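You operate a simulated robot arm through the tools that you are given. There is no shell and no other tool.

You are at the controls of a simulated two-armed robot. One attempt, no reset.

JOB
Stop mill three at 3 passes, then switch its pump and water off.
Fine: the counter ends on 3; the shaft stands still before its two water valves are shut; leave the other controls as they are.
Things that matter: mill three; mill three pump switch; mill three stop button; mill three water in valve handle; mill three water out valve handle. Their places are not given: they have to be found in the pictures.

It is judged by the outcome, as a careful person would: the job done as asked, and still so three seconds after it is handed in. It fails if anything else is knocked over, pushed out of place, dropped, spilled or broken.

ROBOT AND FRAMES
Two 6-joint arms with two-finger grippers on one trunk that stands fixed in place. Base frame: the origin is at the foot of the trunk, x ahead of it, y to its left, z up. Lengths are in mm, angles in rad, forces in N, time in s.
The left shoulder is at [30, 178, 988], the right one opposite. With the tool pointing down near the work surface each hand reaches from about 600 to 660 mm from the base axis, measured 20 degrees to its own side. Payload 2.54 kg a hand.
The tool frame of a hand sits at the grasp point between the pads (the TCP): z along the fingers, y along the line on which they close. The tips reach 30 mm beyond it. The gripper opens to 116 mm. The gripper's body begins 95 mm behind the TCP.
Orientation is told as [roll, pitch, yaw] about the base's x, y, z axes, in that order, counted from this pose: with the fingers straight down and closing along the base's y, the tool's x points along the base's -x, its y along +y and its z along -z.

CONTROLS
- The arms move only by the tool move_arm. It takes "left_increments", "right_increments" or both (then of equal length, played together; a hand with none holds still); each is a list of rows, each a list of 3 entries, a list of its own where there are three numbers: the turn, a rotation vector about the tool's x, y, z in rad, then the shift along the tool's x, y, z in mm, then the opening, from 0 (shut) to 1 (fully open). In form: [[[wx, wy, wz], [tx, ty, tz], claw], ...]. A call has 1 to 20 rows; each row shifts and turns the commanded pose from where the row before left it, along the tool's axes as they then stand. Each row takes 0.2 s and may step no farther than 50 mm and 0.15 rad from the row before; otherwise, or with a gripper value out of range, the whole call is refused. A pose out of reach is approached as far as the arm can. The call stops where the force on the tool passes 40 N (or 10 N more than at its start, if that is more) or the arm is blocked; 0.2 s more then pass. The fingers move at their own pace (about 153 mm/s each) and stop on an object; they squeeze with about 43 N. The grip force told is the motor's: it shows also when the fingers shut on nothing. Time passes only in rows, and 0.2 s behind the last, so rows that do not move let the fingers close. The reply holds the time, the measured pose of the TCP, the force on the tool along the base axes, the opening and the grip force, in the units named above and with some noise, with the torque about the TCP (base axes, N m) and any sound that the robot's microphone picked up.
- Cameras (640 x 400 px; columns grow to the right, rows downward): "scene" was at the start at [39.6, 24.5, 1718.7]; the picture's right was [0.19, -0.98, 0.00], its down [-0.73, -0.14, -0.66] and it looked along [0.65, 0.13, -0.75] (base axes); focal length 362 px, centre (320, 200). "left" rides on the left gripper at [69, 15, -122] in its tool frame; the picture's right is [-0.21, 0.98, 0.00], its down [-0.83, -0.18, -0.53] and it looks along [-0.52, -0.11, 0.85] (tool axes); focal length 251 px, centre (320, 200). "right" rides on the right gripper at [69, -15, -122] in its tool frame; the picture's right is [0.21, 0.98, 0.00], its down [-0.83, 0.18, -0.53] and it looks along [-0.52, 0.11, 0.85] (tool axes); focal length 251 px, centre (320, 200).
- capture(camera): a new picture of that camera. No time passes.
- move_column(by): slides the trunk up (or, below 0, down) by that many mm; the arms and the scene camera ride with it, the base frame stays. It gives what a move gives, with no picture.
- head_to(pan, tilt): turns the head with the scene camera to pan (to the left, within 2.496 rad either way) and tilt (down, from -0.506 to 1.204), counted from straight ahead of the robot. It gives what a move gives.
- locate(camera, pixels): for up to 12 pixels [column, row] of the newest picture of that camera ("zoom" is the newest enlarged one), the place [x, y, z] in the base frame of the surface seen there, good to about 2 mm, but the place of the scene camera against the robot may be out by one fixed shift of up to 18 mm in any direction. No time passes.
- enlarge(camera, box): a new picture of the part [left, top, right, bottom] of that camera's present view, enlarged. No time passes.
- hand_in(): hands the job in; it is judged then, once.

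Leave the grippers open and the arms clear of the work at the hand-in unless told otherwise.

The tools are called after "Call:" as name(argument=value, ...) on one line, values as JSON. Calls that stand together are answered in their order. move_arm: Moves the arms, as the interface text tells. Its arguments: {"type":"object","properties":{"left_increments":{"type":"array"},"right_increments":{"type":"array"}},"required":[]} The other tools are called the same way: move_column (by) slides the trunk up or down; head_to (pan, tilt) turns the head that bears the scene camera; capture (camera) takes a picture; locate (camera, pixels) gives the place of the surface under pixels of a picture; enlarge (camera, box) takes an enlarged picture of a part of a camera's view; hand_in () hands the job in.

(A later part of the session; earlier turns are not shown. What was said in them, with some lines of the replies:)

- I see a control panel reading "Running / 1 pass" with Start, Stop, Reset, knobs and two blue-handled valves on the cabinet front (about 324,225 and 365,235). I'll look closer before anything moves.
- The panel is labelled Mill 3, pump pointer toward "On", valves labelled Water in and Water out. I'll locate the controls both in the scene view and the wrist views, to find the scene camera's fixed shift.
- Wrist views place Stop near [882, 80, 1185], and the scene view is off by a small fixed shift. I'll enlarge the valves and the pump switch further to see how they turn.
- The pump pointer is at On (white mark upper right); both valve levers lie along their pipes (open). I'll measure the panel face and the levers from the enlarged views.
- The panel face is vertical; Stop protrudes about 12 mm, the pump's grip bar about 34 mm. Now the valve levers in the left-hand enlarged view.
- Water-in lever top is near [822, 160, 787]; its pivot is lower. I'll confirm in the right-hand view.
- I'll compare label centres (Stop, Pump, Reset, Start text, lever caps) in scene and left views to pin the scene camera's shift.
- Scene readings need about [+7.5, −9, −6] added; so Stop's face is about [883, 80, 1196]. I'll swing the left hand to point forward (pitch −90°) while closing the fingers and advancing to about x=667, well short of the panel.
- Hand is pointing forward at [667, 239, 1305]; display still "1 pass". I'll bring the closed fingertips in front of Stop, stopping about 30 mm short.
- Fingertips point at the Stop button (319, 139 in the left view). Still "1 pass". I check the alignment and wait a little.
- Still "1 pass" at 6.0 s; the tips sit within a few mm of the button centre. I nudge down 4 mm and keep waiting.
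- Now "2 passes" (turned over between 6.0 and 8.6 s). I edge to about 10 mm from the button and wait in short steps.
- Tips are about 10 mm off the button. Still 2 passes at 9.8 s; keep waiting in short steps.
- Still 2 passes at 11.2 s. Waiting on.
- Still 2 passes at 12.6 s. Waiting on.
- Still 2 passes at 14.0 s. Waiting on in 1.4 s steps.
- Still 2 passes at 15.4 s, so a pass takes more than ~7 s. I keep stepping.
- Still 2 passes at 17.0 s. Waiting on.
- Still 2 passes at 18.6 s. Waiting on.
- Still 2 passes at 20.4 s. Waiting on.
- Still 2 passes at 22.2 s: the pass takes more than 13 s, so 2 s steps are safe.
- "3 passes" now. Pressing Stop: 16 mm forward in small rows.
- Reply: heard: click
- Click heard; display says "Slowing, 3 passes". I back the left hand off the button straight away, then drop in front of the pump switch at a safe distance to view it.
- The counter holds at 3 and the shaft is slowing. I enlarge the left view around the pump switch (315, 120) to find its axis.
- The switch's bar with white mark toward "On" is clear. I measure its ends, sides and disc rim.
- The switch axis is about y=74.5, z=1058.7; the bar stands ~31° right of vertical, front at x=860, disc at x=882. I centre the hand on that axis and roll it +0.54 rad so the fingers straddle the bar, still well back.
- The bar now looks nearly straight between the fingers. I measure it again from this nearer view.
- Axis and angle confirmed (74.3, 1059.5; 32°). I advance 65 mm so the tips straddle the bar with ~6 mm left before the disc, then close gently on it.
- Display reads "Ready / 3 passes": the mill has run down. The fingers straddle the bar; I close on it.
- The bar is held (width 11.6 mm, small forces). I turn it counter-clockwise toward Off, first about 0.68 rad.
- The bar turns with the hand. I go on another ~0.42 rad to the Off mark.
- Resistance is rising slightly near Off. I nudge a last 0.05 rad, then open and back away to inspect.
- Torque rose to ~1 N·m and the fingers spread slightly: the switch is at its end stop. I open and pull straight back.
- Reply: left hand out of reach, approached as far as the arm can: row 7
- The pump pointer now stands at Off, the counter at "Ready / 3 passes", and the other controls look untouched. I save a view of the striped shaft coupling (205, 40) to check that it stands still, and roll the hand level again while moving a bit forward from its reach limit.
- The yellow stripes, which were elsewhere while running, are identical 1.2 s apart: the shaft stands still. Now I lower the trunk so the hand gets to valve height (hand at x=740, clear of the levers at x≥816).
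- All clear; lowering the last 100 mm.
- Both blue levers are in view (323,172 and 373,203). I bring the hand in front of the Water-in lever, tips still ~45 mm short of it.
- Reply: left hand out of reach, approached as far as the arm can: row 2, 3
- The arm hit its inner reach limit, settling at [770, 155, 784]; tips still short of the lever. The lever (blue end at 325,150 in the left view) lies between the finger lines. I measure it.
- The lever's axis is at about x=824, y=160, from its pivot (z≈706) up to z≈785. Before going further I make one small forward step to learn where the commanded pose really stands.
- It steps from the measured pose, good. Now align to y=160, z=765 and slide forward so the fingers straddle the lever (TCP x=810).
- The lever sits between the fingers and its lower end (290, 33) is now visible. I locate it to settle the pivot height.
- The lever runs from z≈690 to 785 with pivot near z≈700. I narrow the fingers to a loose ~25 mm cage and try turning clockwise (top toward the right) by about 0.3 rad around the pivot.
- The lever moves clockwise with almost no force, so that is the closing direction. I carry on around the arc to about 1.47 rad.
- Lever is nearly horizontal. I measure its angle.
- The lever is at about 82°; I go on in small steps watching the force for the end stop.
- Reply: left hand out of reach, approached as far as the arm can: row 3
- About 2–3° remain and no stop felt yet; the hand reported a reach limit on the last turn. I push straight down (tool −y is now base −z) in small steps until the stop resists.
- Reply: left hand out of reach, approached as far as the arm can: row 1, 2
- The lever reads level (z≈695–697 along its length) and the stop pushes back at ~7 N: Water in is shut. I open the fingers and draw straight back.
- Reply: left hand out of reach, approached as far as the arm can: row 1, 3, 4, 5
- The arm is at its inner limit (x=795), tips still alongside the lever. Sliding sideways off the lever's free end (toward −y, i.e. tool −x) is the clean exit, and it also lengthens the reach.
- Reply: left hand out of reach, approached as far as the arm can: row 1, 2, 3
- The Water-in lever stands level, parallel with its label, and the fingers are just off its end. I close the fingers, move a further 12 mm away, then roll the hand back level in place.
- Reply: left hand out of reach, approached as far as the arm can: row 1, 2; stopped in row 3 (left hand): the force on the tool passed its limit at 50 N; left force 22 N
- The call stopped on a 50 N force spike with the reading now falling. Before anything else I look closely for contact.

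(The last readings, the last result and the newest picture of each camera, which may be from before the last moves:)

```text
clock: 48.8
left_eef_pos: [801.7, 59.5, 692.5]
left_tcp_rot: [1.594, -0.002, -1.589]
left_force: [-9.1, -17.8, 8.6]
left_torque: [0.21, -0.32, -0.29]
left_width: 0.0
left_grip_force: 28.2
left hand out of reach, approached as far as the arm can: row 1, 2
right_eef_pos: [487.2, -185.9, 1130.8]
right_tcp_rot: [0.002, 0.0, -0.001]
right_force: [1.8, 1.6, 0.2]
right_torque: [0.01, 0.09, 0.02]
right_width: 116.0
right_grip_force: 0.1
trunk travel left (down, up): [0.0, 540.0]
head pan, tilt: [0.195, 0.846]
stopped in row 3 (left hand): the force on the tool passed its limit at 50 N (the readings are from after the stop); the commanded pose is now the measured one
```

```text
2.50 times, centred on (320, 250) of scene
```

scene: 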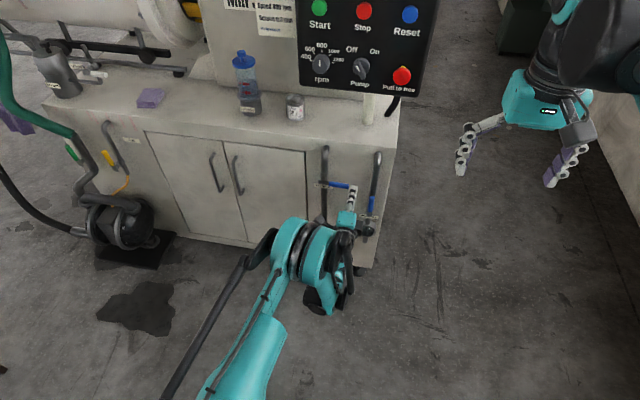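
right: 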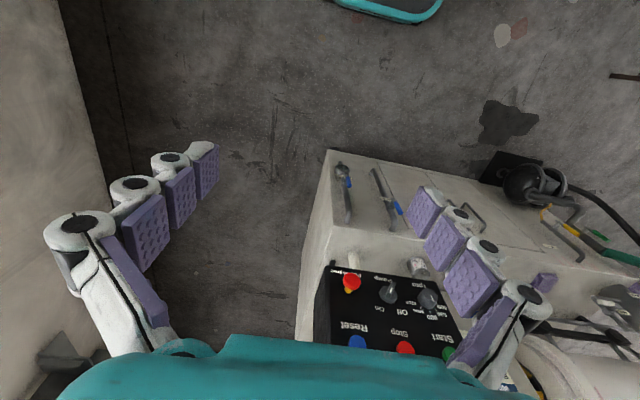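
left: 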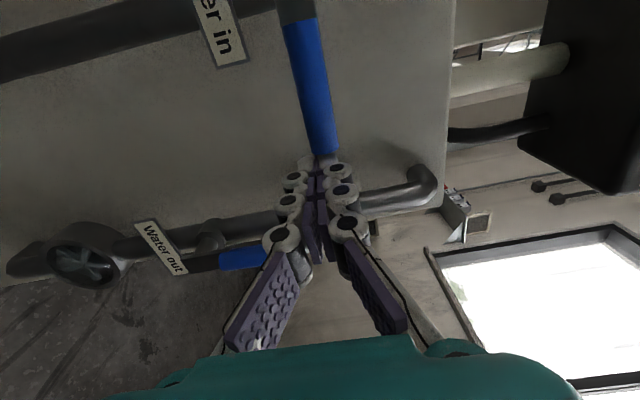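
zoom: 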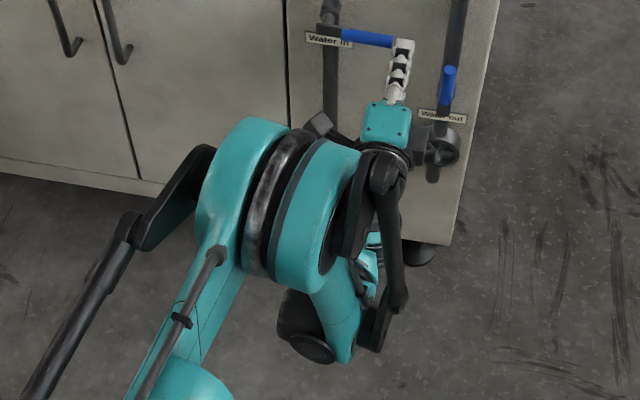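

The levers look unmoved and the tips clear; the spike may be a jolt of the arm at its limit. One still row will show whether the force persists.

Call:
move_arm(left_increments=[[[0, 0, 0], [0, 0, 0], 0], [[0, 0, 0], [0, 0, 0], 0]])

Call:
capture(camera="left")

Call:
locate(camera="left", pixels=[[300, 20], [310, 80], [320, 140], [322, 152], [320, 165], [235, 260], [85, 262], [165, 245]])

```text
clock: 49.4
left_eef_pos: [801.8, 60.4, 692.8]
left_tcp_rot: [1.595, -0.004, -1.587]
left_force: [2.5, -33.9, 0.6]
left_torque: [0.27, 0.05, -0.76]
left_width: 0.1
left_grip_force: 28.5
right_eef_pos: [486.1, -184.2, 1130.9]
right_tcp_rot: [0.001, 0.0, 0.001]
right_force: [-0.8, 0.0, -0.7]
right_torque: [-0.01, -0.01, -0.01]
right_width: 115.7
right_grip_force: 0.1
trunk travel left (down, up): [0.0, 540.0]
head pan, tilt: [0.195, 0.846]
```

```text
taken
```

left: 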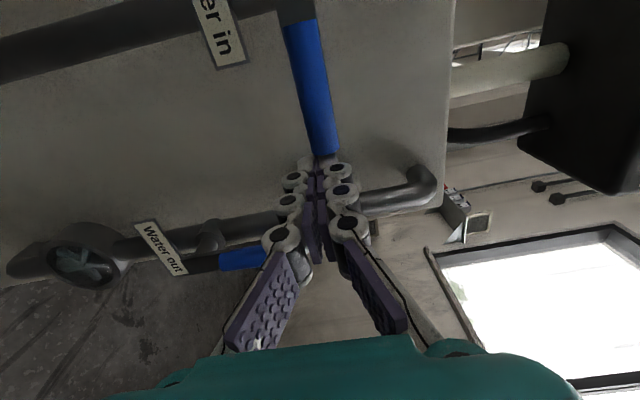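

```text
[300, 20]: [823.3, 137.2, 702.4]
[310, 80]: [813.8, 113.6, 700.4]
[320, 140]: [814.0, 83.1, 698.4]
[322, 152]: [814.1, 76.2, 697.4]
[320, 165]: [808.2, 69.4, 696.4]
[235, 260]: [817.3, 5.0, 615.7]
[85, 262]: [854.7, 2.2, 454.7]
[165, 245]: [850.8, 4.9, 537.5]
```

A steady ~34 N in −y: the side of the closed fingers is touching the lever's end face (at y≈76). I ease the hand away toward −y at once.

Call:
move_arm(left_increments=[[[0, 0, 0], [-6, 0, 0], 0], [[0, 0, 0], [-8, 0, 0], 0], [[0, 0, 0], [0, 0, 0], 0]])

Call:
capture(camera="left")

```text
clock: 50.2
left_eef_pos: [801.1, 53.9, 693.5]
left_tcp_rot: [1.6, -0.007, -1.579]
left_force: [-0.2, -0.3, -0.2]
left_torque: [-0.01, 0.0, 0.01]
left_width: 0.0
left_grip_force: 28.6
right_eef_pos: [486.6, -182.4, 1131.1]
right_tcp_rot: [-0.001, 0.0, -0.001]
right_force: [0.6, 0.0, 0.0]
right_torque: [0.0, 0.0, 0.02]
right_width: 115.8
right_grip_force: 0.1
trunk travel left (down, up): [0.0, 540.0]
head pan, tilt: [0.195, 0.846]
```

```text
taken
```

left: 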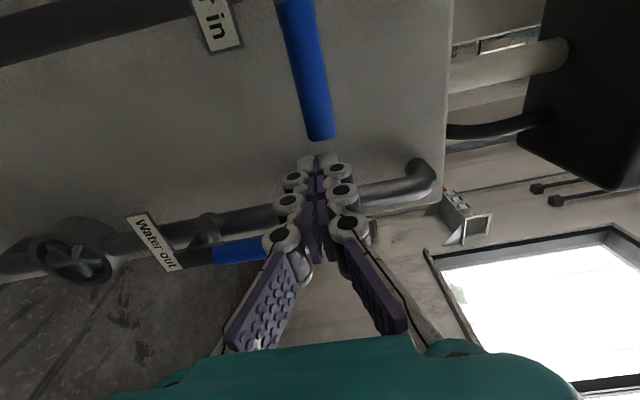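

Contact is gone, forces zero. Now I draw back from the panel wall and roll the hand level.

Call:
move_arm(left_increments=[[[0, 0, 0], [-4, 0, -10], 0], [[0, 0, 0], [0, 0, -15], 0], [[0, 0, 0], [0, 0, -15], 0], [[0, 0, -0.14], [0, 0, 0], 0], [[0, 0, -0.14], [0, 0, 0], 0], [[0, 0, -0.14], [0, 0, 0], 0], [[0, 0, -0.14], [0, 0, 0], 0]])

Call:
capture(camera="scene")

Call:
enlarge(camera="scene", box=[290, 130, 400, 250])

```text
clock: 51.8
left_eef_pos: [784.1, 47.3, 693.2]
left_tcp_rot: [1.602, -0.568, -1.596]
left_force: [0.4, 0.0, -0.5]
left_torque: [0.02, 0.02, 0.03]
left_width: 0.4
left_grip_force: 28.5
left hand out of reach, approached as far as the arm can: row 2, 3
right_eef_pos: [486.8, -182.8, 1131.0]
right_tcp_rot: [0.0, 0.0, 0.0]
right_force: [0.0, -0.4, 0.6]
right_torque: [0.04, -0.01, -0.03]
right_width: 116.0
right_grip_force: 0.1
trunk travel left (down, up): [0.0, 540.0]
head pan, tilt: [0.195, 0.846]
```

```text
taken
```

scene: 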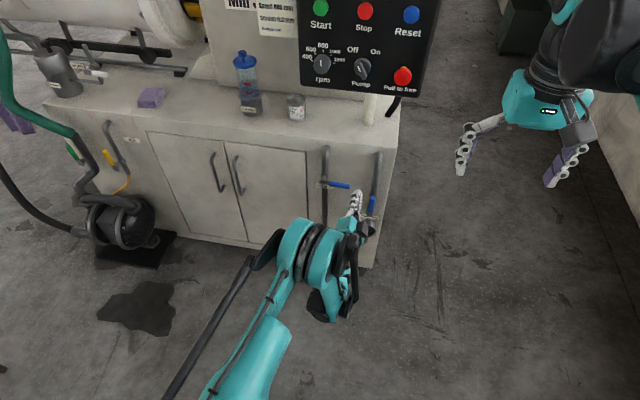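

```text
3.33 times, centred on (345, 190) of scene
```

zoom: 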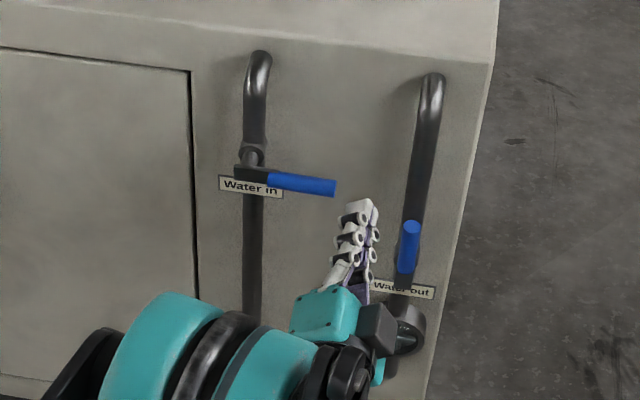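

Water in is clearly shut. For Water out I'll use the closed fingers as a peg: roll the hand level first (7 rows), staying left of the lever.

Call:
move_arm(left_increments=[[[0, 0, -0.14], [0, 0, 0], 0], [[0, 0, -0.14], [0, 0, 0], 0], [[0, 0, -0.14], [0, 0, 0], 0], [[0, 0, -0.14], [0, 0, 0], 0], [[0, 0, -0.14], [0, 0, 0], 0], [[0, 0, -0.14], [0, 0, 0], 0], [[0, 0, -0.14], [0, 0, 0], 0], [[0, 0, 0], [0, 0, 0], 0]])

Call:
capture(camera="scene")

Call:
capture(camera="left")

```text
clock: 53.6
left_eef_pos: [783.6, 46.7, 693.1]
left_tcp_rot: [2.395, -1.537, -2.404]
left_force: [-0.1, 0.2, 0.5]
left_torque: [-0.01, -0.02, 0.01]
left_width: 0.0
left_grip_force: 28.6
right_eef_pos: [486.1, -183.3, 1130.1]
right_tcp_rot: [0.0, 0.001, 0.001]
right_force: [0.3, 0.6, -0.1]
right_torque: [-0.02, 0.01, -0.01]
right_width: 116.3
right_grip_force: 0.0
trunk travel left (down, up): [0.0, 540.0]
head pan, tilt: [0.195, 0.846]
```

```text
taken
```

scene: 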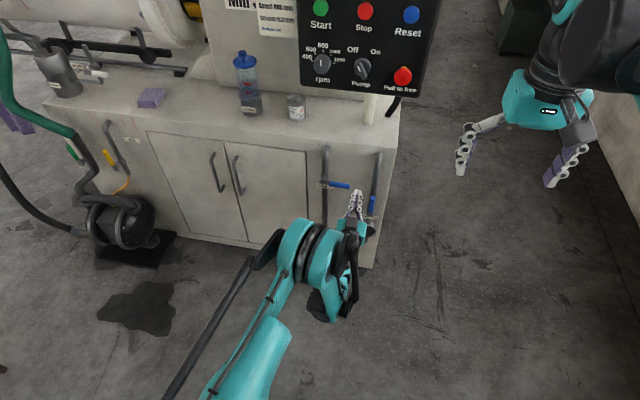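

```text
taken
```

left: 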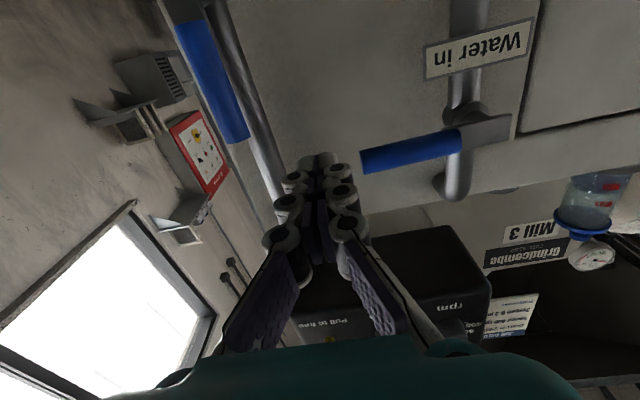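

Hand is level, pointing forward. I measure the Water-out lever from here (blue, 185,25 to 240,140).

Call:
locate(camera="left", pixels=[[238, 138], [225, 105], [210, 70], [195, 35], [175, 10], [218, 72], [200, 75], [318, 160], [372, 160], [440, 145], [495, 128]])

```text
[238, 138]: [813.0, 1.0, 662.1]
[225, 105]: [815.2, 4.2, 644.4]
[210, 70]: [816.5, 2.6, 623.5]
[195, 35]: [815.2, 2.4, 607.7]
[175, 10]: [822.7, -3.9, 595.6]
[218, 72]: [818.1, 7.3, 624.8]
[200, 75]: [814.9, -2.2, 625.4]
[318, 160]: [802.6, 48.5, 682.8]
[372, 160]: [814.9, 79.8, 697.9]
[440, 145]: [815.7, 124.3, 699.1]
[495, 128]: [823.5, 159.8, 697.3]
```

The Water-out lever stands at y≈2 from z≈664 down to a pivot near z≈577. I drop beside it on its left at z=638, then move forward to TCP x=810.

Call:
move_arm(left_increments=[[[0, 0, 0], [27.5, -1, 0], 0], [[0, 0, 0], [27.5, -1, 0], 0], [[0, 0, 0], [0, 0, 13], 0], [[0, 0, 0], [0, 0, 13], 0], [[0, 0, 0], [0, 0, 0], 0]])

Call:
capture(camera="left")

Call:
enlarge(camera="scene", box=[290, 130, 400, 250])

```text
clock: 54.8
left_eef_pos: [808.4, 47.3, 685.6]
left_tcp_rot: [2.315, -1.537, -2.321]
left_force: [-0.2, 0.5, 0.2]
left_torque: [0.03, 0.01, 0.05]
left_width: 0.0
left_grip_force: 28.9
left hand out of reach, approached as far as the arm can: row 1, 2, 3, 4
right_eef_pos: [486.8, -181.4, 1132.4]
right_tcp_rot: [-0.002, 0.001, 0.001]
right_force: [0.6, 0.2, 0.9]
right_torque: [0.0, -0.01, 0.0]
right_width: 116.1
right_grip_force: 0.1
trunk travel left (down, up): [0.0, 540.0]
head pan, tilt: [0.195, 0.846]
```

```text
taken
```

left: 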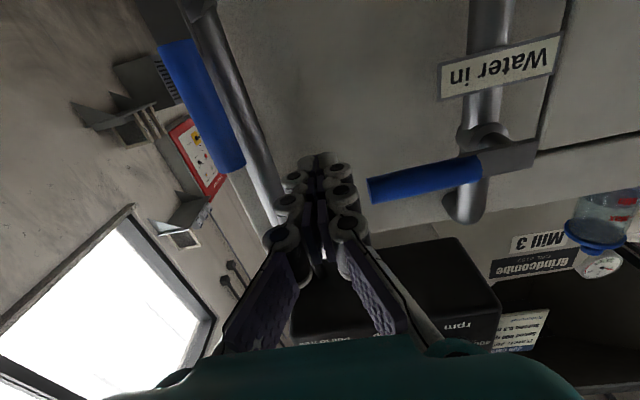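

```text
3.33 times, centred on (345, 190) of scene
```

zoom: 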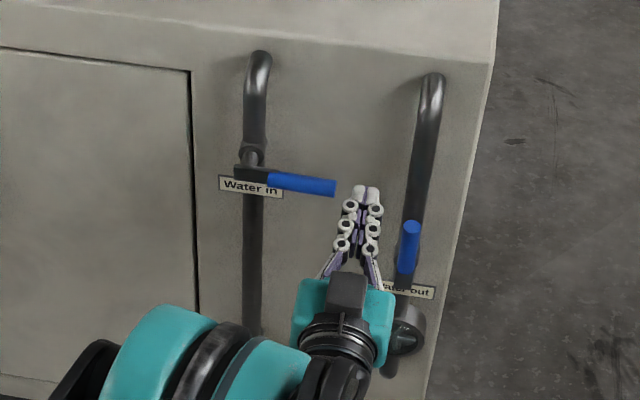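

The forward-pointing hand can't go below about z=686 here (wrist limit). Tipping the fingers downward by ~0.5 rad should free it; I do that in place, beside the lever, then check.

Call:
move_arm(left_increments=[[[0, 0.125, 0], [0, 0, 0], 0], [[0, 0.125, 0], [0, 0, 0], 0], [[0, 0.125, 0], [0, 0, 0], 0], [[0, 0.125, 0], [0, 0, 0], 0], [[0, 0, 0], [0, 0, 0], 0]])

Call:
capture(camera="left")

Call:
enlarge(camera="scene", box=[270, 130, 420, 270])

```text
clock: 56.0
left_eef_pos: [808.4, 47.0, 686.7]
left_tcp_rot: [0.056, -1.095, -0.055]
left_force: [-0.2, -0.1, 0.0]
left_torque: [-0.02, 0.02, 0.03]
left_width: 0.1
left_grip_force: 29.0
right_eef_pos: [486.0, -184.0, 1131.3]
right_tcp_rot: [0.001, -0.001, -0.001]
right_force: [0.7, 0.2, -0.4]
right_torque: [0.01, 0.02, -0.03]
right_width: 116.2
right_grip_force: 0.0
trunk travel left (down, up): [0.0, 540.0]
head pan, tilt: [0.195, 0.846]
```

```text
taken
```

left: 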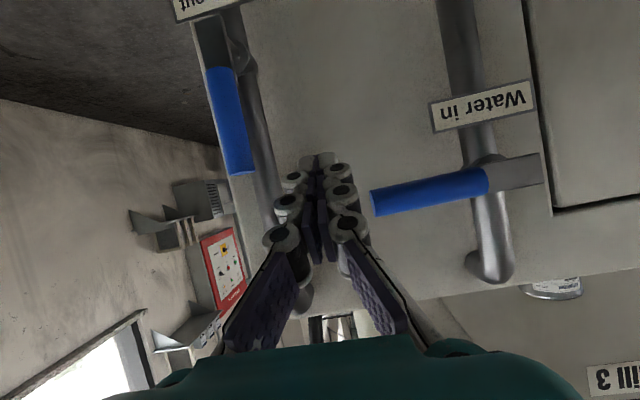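

```text
2.86 times, centred on (345, 200) of scene
```

zoom: 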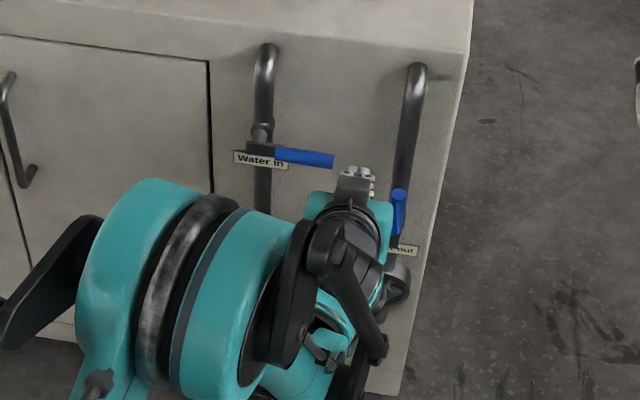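

Tilting worked with no reach complaint. Now descend beside the lever to TCP [812, 45, 645].

Call:
move_arm(left_increments=[[[0, 0, 0], [17.3, -1, 11.2], 0], [[0, 0, 0], [17.3, -1, 11.2], 0], [[0, 0, 0], [0, 0, 0], 0]])

Call:
capture(camera="left")

Call:
capture(camera="scene")

```text
clock: 56.8
left_eef_pos: [813.0, 46.2, 644.2]
left_tcp_rot: [0.055, -1.096, -0.055]
left_force: [-0.1, -0.4, 0.4]
left_torque: [0.01, 0.03, -0.05]
left_width: 0.0
left_grip_force: 28.5
right_eef_pos: [486.1, -182.1, 1130.2]
right_tcp_rot: [-0.001, -0.001, 0.0]
right_force: [0.3, -0.7, 0.2]
right_torque: [-0.03, -0.02, 0.02]
right_width: 116.1
right_grip_force: 0.0
trunk travel left (down, up): [0.0, 540.0]
head pan, tilt: [0.195, 0.846]
```

```text
taken
```

left: 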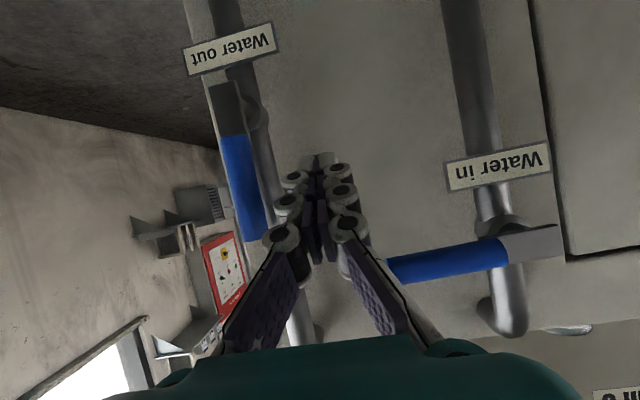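

```text
taken
```

scene: 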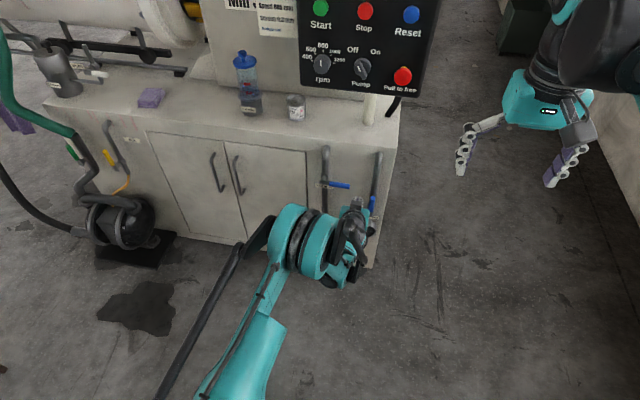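

Clear path: the closed fingertips sit left of the lever with its tip and pivot in view. I push toward −y slowly, starting the lever turning clockwise.

Call:
move_arm(left_increments=[[[0, 0, 0], [0, -11, 0], 0], [[0, 0, 0], [0, -11, 0], 0], [[0, 0, 0], [-0.7, -8, -0.35], 0], [[0, 0, 0], [-0.7, -8, -0.35], 0], [[0, 0, 0], [-0.2, -8, -0.1], 0]])

Call:
capture(camera="left")

Call:
enlarge(camera="scene", box=[290, 130, 420, 250])

```text
clock: 58.0
left_eef_pos: [812.7, 0.6, 645.4]
left_tcp_rot: [0.054, -1.094, -0.056]
left_force: [1.6, 3.5, -0.3]
left_torque: [0.05, -0.01, 0.07]
left_width: 0.1
left_grip_force: 29.0
right_eef_pos: [486.2, -182.6, 1129.7]
right_tcp_rot: [-0.001, 0.0, 0.0]
right_force: [0.2, -0.5, -0.5]
right_torque: [0.0, 0.02, -0.02]
right_width: 115.8
right_grip_force: 0.2
trunk travel left (down, up): [0.0, 540.0]
head pan, tilt: [0.195, 0.846]
```

```text
taken
```

left: 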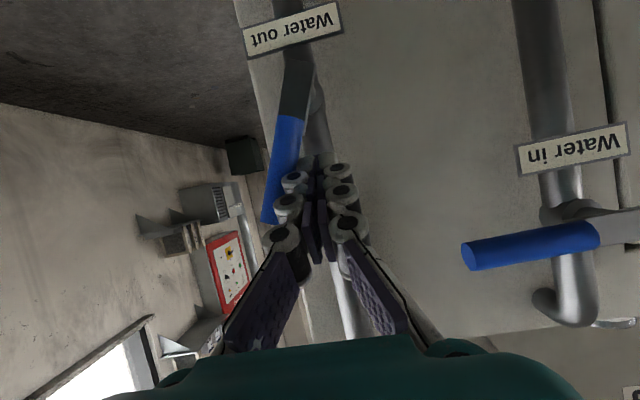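

```text
3.33 times, centred on (355, 190) of scene
```

zoom: 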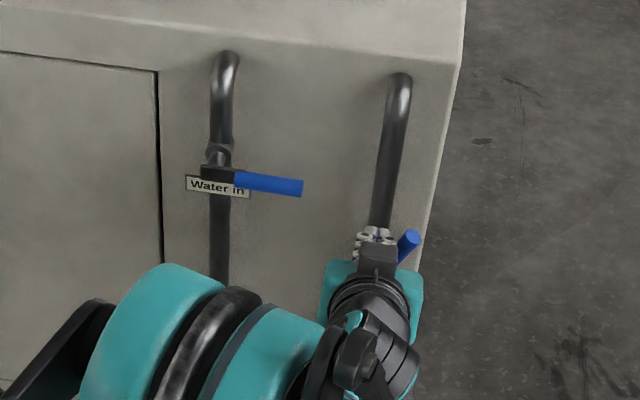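

The lever is turning clockwise under about 3.5 N. I follow its arc on: toward −y and down.

Call:
move_arm(left_increments=[[[0, 0, 0], [-0.2, -8, -0.1], 0], [[0, 0, 0], [1.8, -8, 0.9], 0], [[0, 0, 0], [1.8, -8, 0.9], 0], [[0, 0, 0], [3.6, -7, 1.8], 0], [[0, 0, 0], [4, -7, 2.1], 0], [[0, 0, 0], [5.8, -6, 3], 0], [[0, 0, 0], [5.8, -6, 3], 0]])

Call:
capture(camera="left")

Call:
enlarge(camera="scene", box=[290, 130, 420, 250])

```text
clock: 59.6
left_eef_pos: [813.1, -49.1, 618.5]
left_tcp_rot: [0.053, -1.097, -0.056]
left_force: [0.6, -0.5, 0.6]
left_torque: [0.01, -0.04, 0.02]
left_width: 0.0
left_grip_force: 29.5
right_eef_pos: [485.6, -183.7, 1130.8]
right_tcp_rot: [0.0, -0.001, 0.0]
right_force: [0.5, -0.6, 0.7]
right_torque: [0.0, -0.01, 0.0]
right_width: 116.2
right_grip_force: 0.2
trunk travel left (down, up): [0.0, 540.0]
head pan, tilt: [0.195, 0.846]
```

```text
taken
```

left: 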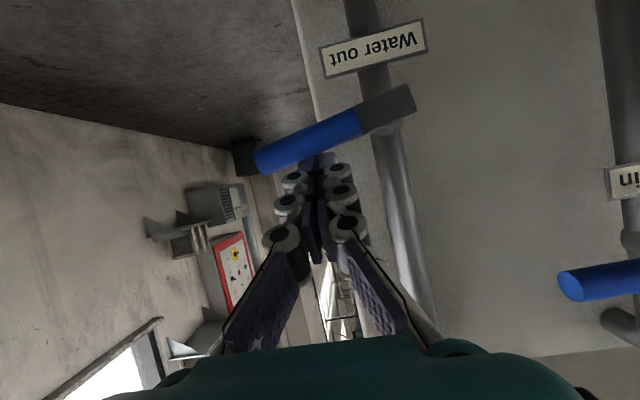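

```text
3.33 times, centred on (355, 190) of scene
```

zoom: 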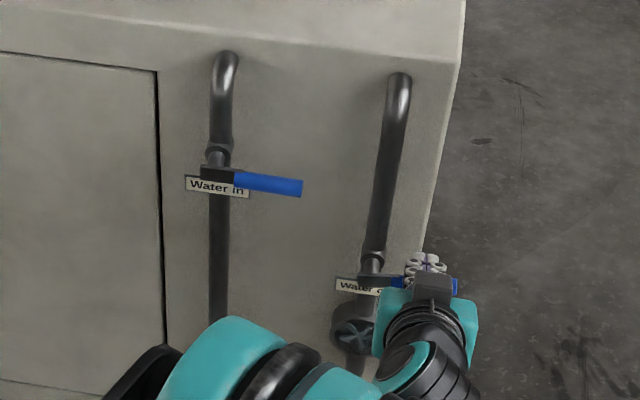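

The lever is nearly level now, under no load. I measure its slope.

Call:
locate(camera="left", pixels=[[270, 157], [290, 148], [320, 136], [350, 125], [375, 112], [400, 100], [320, 160], [330, 62], [415, 35]])

```text
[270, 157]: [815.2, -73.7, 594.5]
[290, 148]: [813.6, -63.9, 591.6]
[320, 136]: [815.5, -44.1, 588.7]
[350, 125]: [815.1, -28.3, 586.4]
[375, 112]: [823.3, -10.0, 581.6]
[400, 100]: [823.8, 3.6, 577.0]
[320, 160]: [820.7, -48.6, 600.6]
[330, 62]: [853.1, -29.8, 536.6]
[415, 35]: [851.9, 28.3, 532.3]
```

The lever is at about 77°. I push down in 4 mm steps watching the force.

Call:
move_arm(left_increments=[[[0, 0, 0], [3.6, -1, 1.8], 0], [[0, 0, 0], [3.6, -1, 1.8], 0], [[0, 0, 0], [3.6, -1, 1.8], 0]])

Call:
capture(camera="left")

Call:
locate(camera="left", pixels=[[270, 157], [290, 148], [320, 136], [350, 125], [375, 112], [400, 100]])

```text
clock: 60.4
left_eef_pos: [812.9, -51.7, 606.2]
left_tcp_rot: [0.055, -1.096, -0.057]
left_force: [2.0, -0.9, 6.5]
left_torque: [-0.06, -0.16, 0.02]
left_width: 6.1
left_grip_force: 28.7
right_eef_pos: [486.0, -183.3, 1130.8]
right_tcp_rot: [0.001, 0.0, -0.001]
right_force: [-0.1, 0.2, 0.0]
right_torque: [0.03, 0.0, 0.02]
right_width: 116.2
right_grip_force: 0.0
trunk travel left (down, up): [0.0, 540.0]
head pan, tilt: [0.195, 0.846]
```

```text
taken
```

left: 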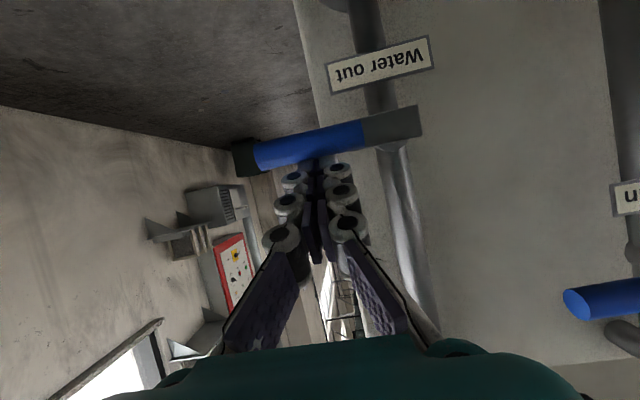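

```text
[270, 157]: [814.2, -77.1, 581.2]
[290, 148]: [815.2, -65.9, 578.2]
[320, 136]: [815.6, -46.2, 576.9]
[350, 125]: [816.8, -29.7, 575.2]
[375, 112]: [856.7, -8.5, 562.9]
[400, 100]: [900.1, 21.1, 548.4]
```

Force is now about 6.5 N. Re-measuring along the lever's middle line.

Call:
locate(camera="left", pixels=[[265, 155], [300, 147], [340, 138], [375, 130], [395, 126], [412, 122]])

Call:
enlarge(camera="left", box=[230, 30, 450, 190])

```text
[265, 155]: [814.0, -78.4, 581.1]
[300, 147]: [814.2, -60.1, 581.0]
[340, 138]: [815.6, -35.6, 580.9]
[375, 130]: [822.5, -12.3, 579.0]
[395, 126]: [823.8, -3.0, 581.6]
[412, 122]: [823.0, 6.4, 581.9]
```

```text
2.50 times, centred on (340, 110) of left
```

zoom: 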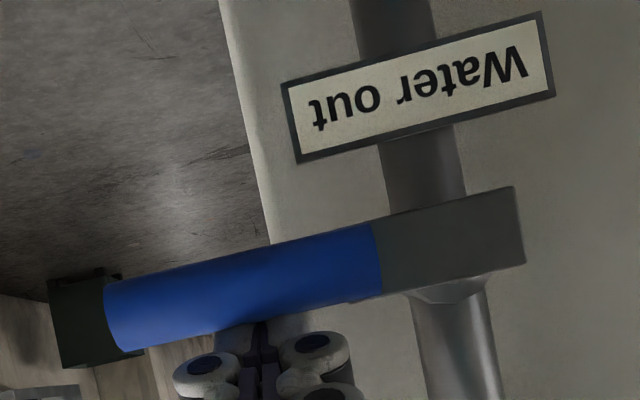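

The lever is level (z≈581 all along). I press another 2 mm to be sure it rests on its stop.

Call:
move_arm(left_increments=[[[0, 0, 0], [1.8, 0, 0.9], 0], [[0, 0, 0], [0, 0, 0], 0]])

Call:
enlarge(camera="left", box=[230, 30, 450, 190])

```text
clock: 61.0
left_eef_pos: [810.6, -50.1, 605.5]
left_tcp_rot: [0.056, -1.099, -0.058]
left_force: [12.4, -2.5, 23.4]
left_torque: [0.03, -0.59, 0.18]
left_width: 5.9
left_grip_force: 28.9
right_eef_pos: [487.0, -182.6, 1131.1]
right_tcp_rot: [0.0, -0.003, 0.0]
right_force: [0.5, -0.3, -0.2]
right_torque: [0.02, 0.02, 0.0]
right_width: 116.0
right_grip_force: 0.0
trunk travel left (down, up): [0.0, 540.0]
head pan, tilt: [0.195, 0.846]
```

```text
2.50 times, centred on (340, 110) of left
```

zoom: 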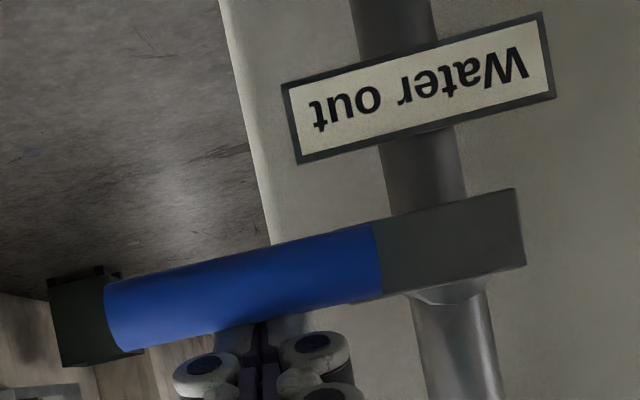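

The stop resists firmly (23 N) with no further movement: Water out is shut. I lift off the lever, then draw the hand up and back along the finger axis.

Call:
move_arm(left_increments=[[[0, 0, 0], [-5, 0, -2.5], 0], [[0, 0, 0], [-9, 0, -4.6], 0], [[0, 0, 0], [0, 0, -20], 0], [[0, 0, 0], [0, 0, -30], 0], [[0, 0, 0], [0, 0, -30], 0]])

Call:
capture(camera="left")

Call:
capture(camera="scene")

```text
clock: 62.2
left_eef_pos: [739.4, -52.4, 657.0]
left_tcp_rot: [0.055, -1.095, -0.055]
left_force: [-0.2, 0.2, 0.0]
left_torque: [-0.02, -0.01, 0.0]
left_width: 0.0
left_grip_force: 28.9
right_eef_pos: [485.7, -183.2, 1131.2]
right_tcp_rot: [0.0, -0.001, 0.001]
right_force: [0.7, -0.9, 0.4]
right_torque: [-0.03, -0.02, -0.03]
right_width: 116.2
right_grip_force: 0.2
trunk travel left (down, up): [0.0, 540.0]
head pan, tilt: [0.195, 0.846]
```

```text
taken
```

left: 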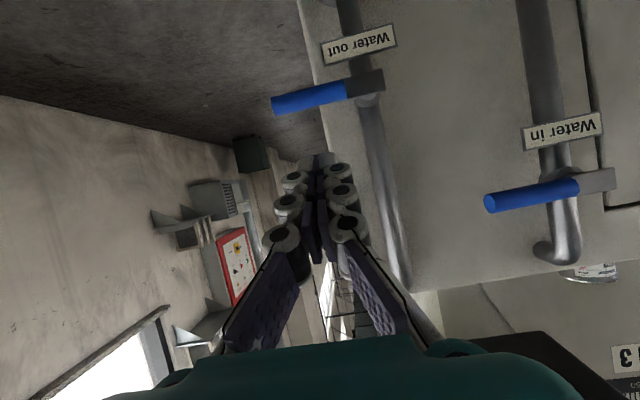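

```text
taken
```

scene: 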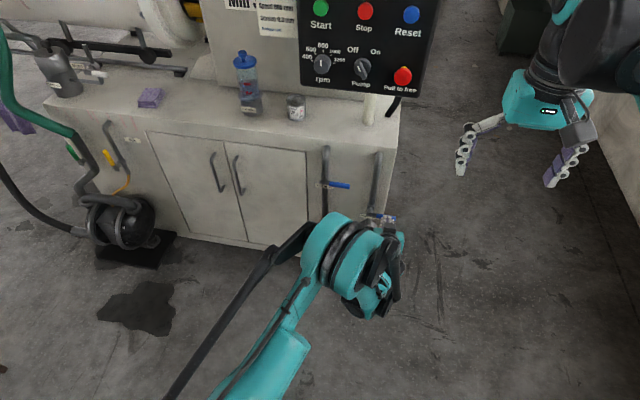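

Both levers lie level beside their labels. I check both slopes by measurement, then back farther away, opening the gripper.

Call:
locate(camera="left", pixels=[[280, 104], [310, 97], [340, 91], [375, 82], [495, 203], [530, 196], [570, 188], [605, 180]])

Call:
move_arm(left_increments=[[[0, 0, 0], [0, 0, -30], 0], [[0, 0, 0], [0, 0, -30], 0.3], [[0, 0, 0], [0, 0, -30], 0.6], [[0, 0, 0], [0, 0, -30], 1], [[0, 0, 0], [0, 0, 0], 1], [[0, 0, 0], [0, 0, 0], 1]])

Call:
head_to(pan=0.195, tilt=0.6)

Call:
capture(camera="scene")

Call:
enlarge(camera="scene", box=[280, 60, 450, 200])

```text
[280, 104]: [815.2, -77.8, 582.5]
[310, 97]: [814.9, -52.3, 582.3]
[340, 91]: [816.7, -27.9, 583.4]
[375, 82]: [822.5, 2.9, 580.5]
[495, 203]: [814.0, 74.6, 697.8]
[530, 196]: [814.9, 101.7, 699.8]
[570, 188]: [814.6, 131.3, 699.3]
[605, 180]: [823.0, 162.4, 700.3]
```

```text
clock: 63.6
left_eef_pos: [647.4, -61.0, 722.0]
left_tcp_rot: [0.055, -1.093, -0.056]
left_force: [-0.5, -0.3, 0.0]
left_torque: [0.02, 0.0, -0.01]
left_width: 116.2
left_grip_force: 0.1
left hand out of reach, approached as far as the arm can: row 3, 4
right_eef_pos: [485.7, -183.0, 1130.9]
right_tcp_rot: [0.0, 0.002, -0.002]
right_force: [-0.3, 0.2, 0.9]
right_torque: [0.02, -0.01, 0.02]
right_width: 115.9
right_grip_force: 0.1
trunk travel left (down, up): [0.0, 540.0]
head pan, tilt: [0.195, 0.846]
```

```text
clock: 64.4
left_eef_pos: [647.8, -59.3, 722.1]
left_tcp_rot: [0.054, -1.092, -0.056]
left_force: [0.0, 0.7, -0.2]
left_torque: [0.02, 0.02, 0.0]
left_width: 115.8
left_grip_force: 0.1
right_eef_pos: [485.6, -182.6, 1130.3]
right_tcp_rot: [0.001, 0.0, 0.0]
right_force: [-0.5, 0.5, -1.0]
right_torque: [0.03, 0.0, -0.01]
right_width: 115.9
right_grip_force: 0.1
trunk travel left (down, up): [0.0, 540.0]
head pan, tilt: [0.195, 0.6]
```

```text
taken
```

scene: 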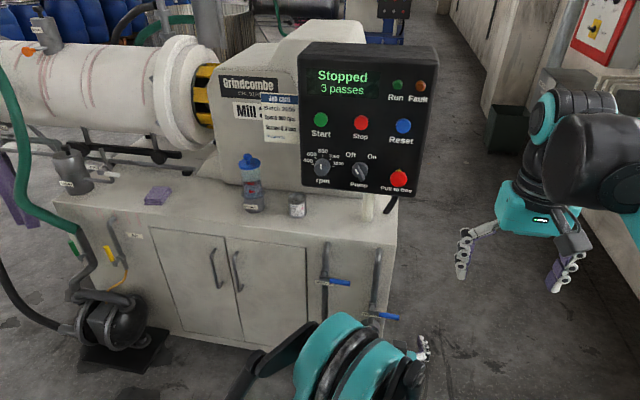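

```text
2.86 times, centred on (365, 130) of scene
```

zoom: 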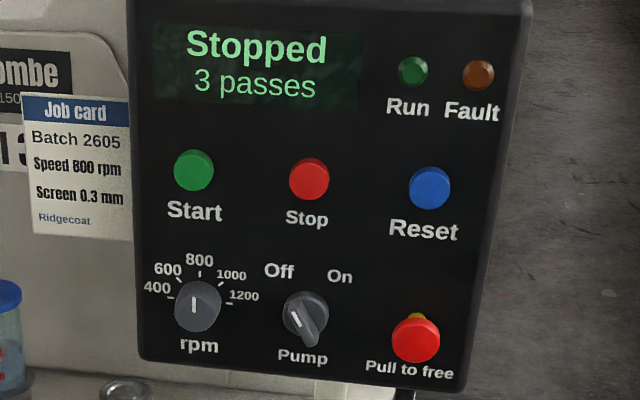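

Display now says "Stopped / 3 passes", Fault lamp dark. I check that the emergency button (395,180) hasn't moved, comparing its depth with the start (844 in scene readings), and both levers.

Call:
locate(camera="zoom", pixels=[[416, 338], [400, 335], [416, 318], [309, 178], [430, 186], [193, 170], [198, 305], [460, 300], [300, 320]])

Call:
enlarge(camera="scene", box=[370, 150, 430, 210])

Call:
enlarge(camera="scene", box=[290, 220, 430, 350])

```text
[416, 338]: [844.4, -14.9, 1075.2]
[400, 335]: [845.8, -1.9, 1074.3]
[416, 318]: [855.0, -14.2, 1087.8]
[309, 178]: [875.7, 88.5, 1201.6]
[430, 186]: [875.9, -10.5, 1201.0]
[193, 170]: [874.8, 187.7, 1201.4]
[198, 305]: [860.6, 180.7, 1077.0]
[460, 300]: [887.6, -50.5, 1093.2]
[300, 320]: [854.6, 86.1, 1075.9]
```

```text
6.67 times, centred on (400, 180) of scene
```

zoom: 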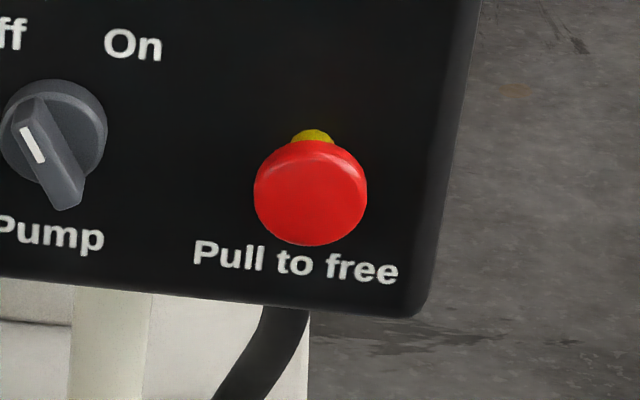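

```text
3.08 times, centred on (360, 285) of scene
```

zoom: 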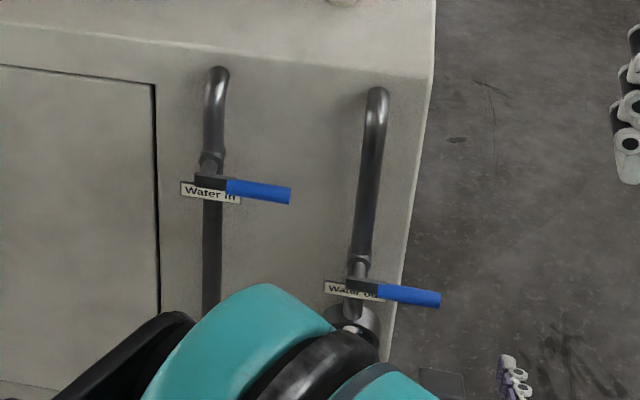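

The emergency button is at its starting depth (844), buttons and rpm knob unchanged, both levers level. A last check of the pump pointer's angle and whether the shaft and display are steady.

Call:
move_arm(left_increments=[[[0, 0, 0], [0, 0, 0], 1], [[0, 0, 0], [0, 0, 0], 1], [[0, 0, 0], [0, 0, 0], 1], [[0, 0, 0], [0, 0, 0], 1], [[0, 0, 0], [0, 0, 0], 1]])

Call:
enlarge(camera="scene", box=[180, 40, 440, 200])

Call:
enlarge(camera="scene", box=[340, 150, 380, 195])

```text
clock: 65.6
left_eef_pos: [649.1, -60.9, 721.5]
left_tcp_rot: [0.055, -1.094, -0.056]
left_force: [-0.1, 0.1, -0.4]
left_torque: [0.03, -0.04, 0.0]
left_width: 116.0
left_grip_force: 0.1
right_eef_pos: [486.6, -182.5, 1131.4]
right_tcp_rot: [0.0, 0.0, 0.0]
right_force: [0.1, 1.1, 0.8]
right_torque: [-0.04, -0.01, -0.01]
right_width: 115.8
right_grip_force: 0.1
trunk travel left (down, up): [0.0, 540.0]
head pan, tilt: [0.195, 0.6]
```

```text
2.46 times, centred on (310, 120) of scene
```

zoom: 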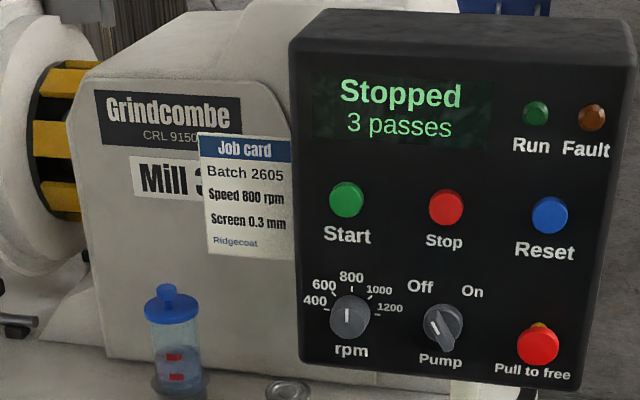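

```text
8.89 times, centred on (360, 172) of scene
```

zoom: 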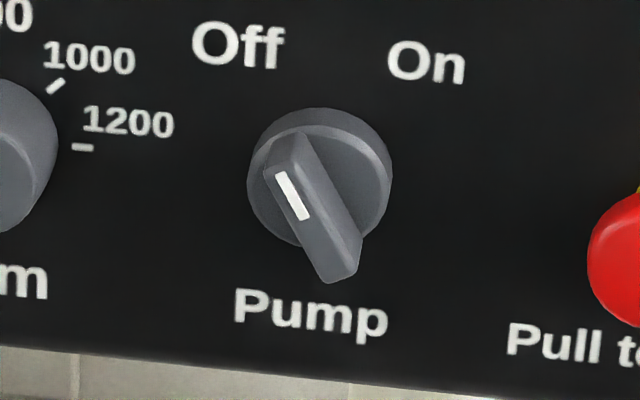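

Display holds "Stopped / 3 passes", the pump pointer is at Off, both water valves are shut, the shaft is still, the grippers are open and the arms are clear. Handing in.

Call:
hand_in()

```text
The job is handed in.
```

Mill three is stopped with its counter on 3 passes, its pump is switched off, and both water valves are shut. The job is handed in.

- **Stop:** I pressed Stop once the display read "3 passes". It showed "Slowing", then "Ready", and read "Stopped / 3 passes" when I handed in.
- **Shaft:** I closed the valves only after the shaft's yellow stripes stayed in the same place in two pictures 1.2 s apart.
- **Pump:** the pointer now stands at Off, turned to its end stop.
- **Water valves:** both levers lie level and rest against their stops.
- **Other controls:** Start, Reset, the rpm knob and the emergency button are as they were at the start.

While backing away from the Water in lever, the closed fingers pressed against its end, and the hand stopped itself at 50 N. I eased it off; the lever stayed level and shut, with no damage that I could see in the pictures.

Both grippers are open and the arms are clear of the mill.
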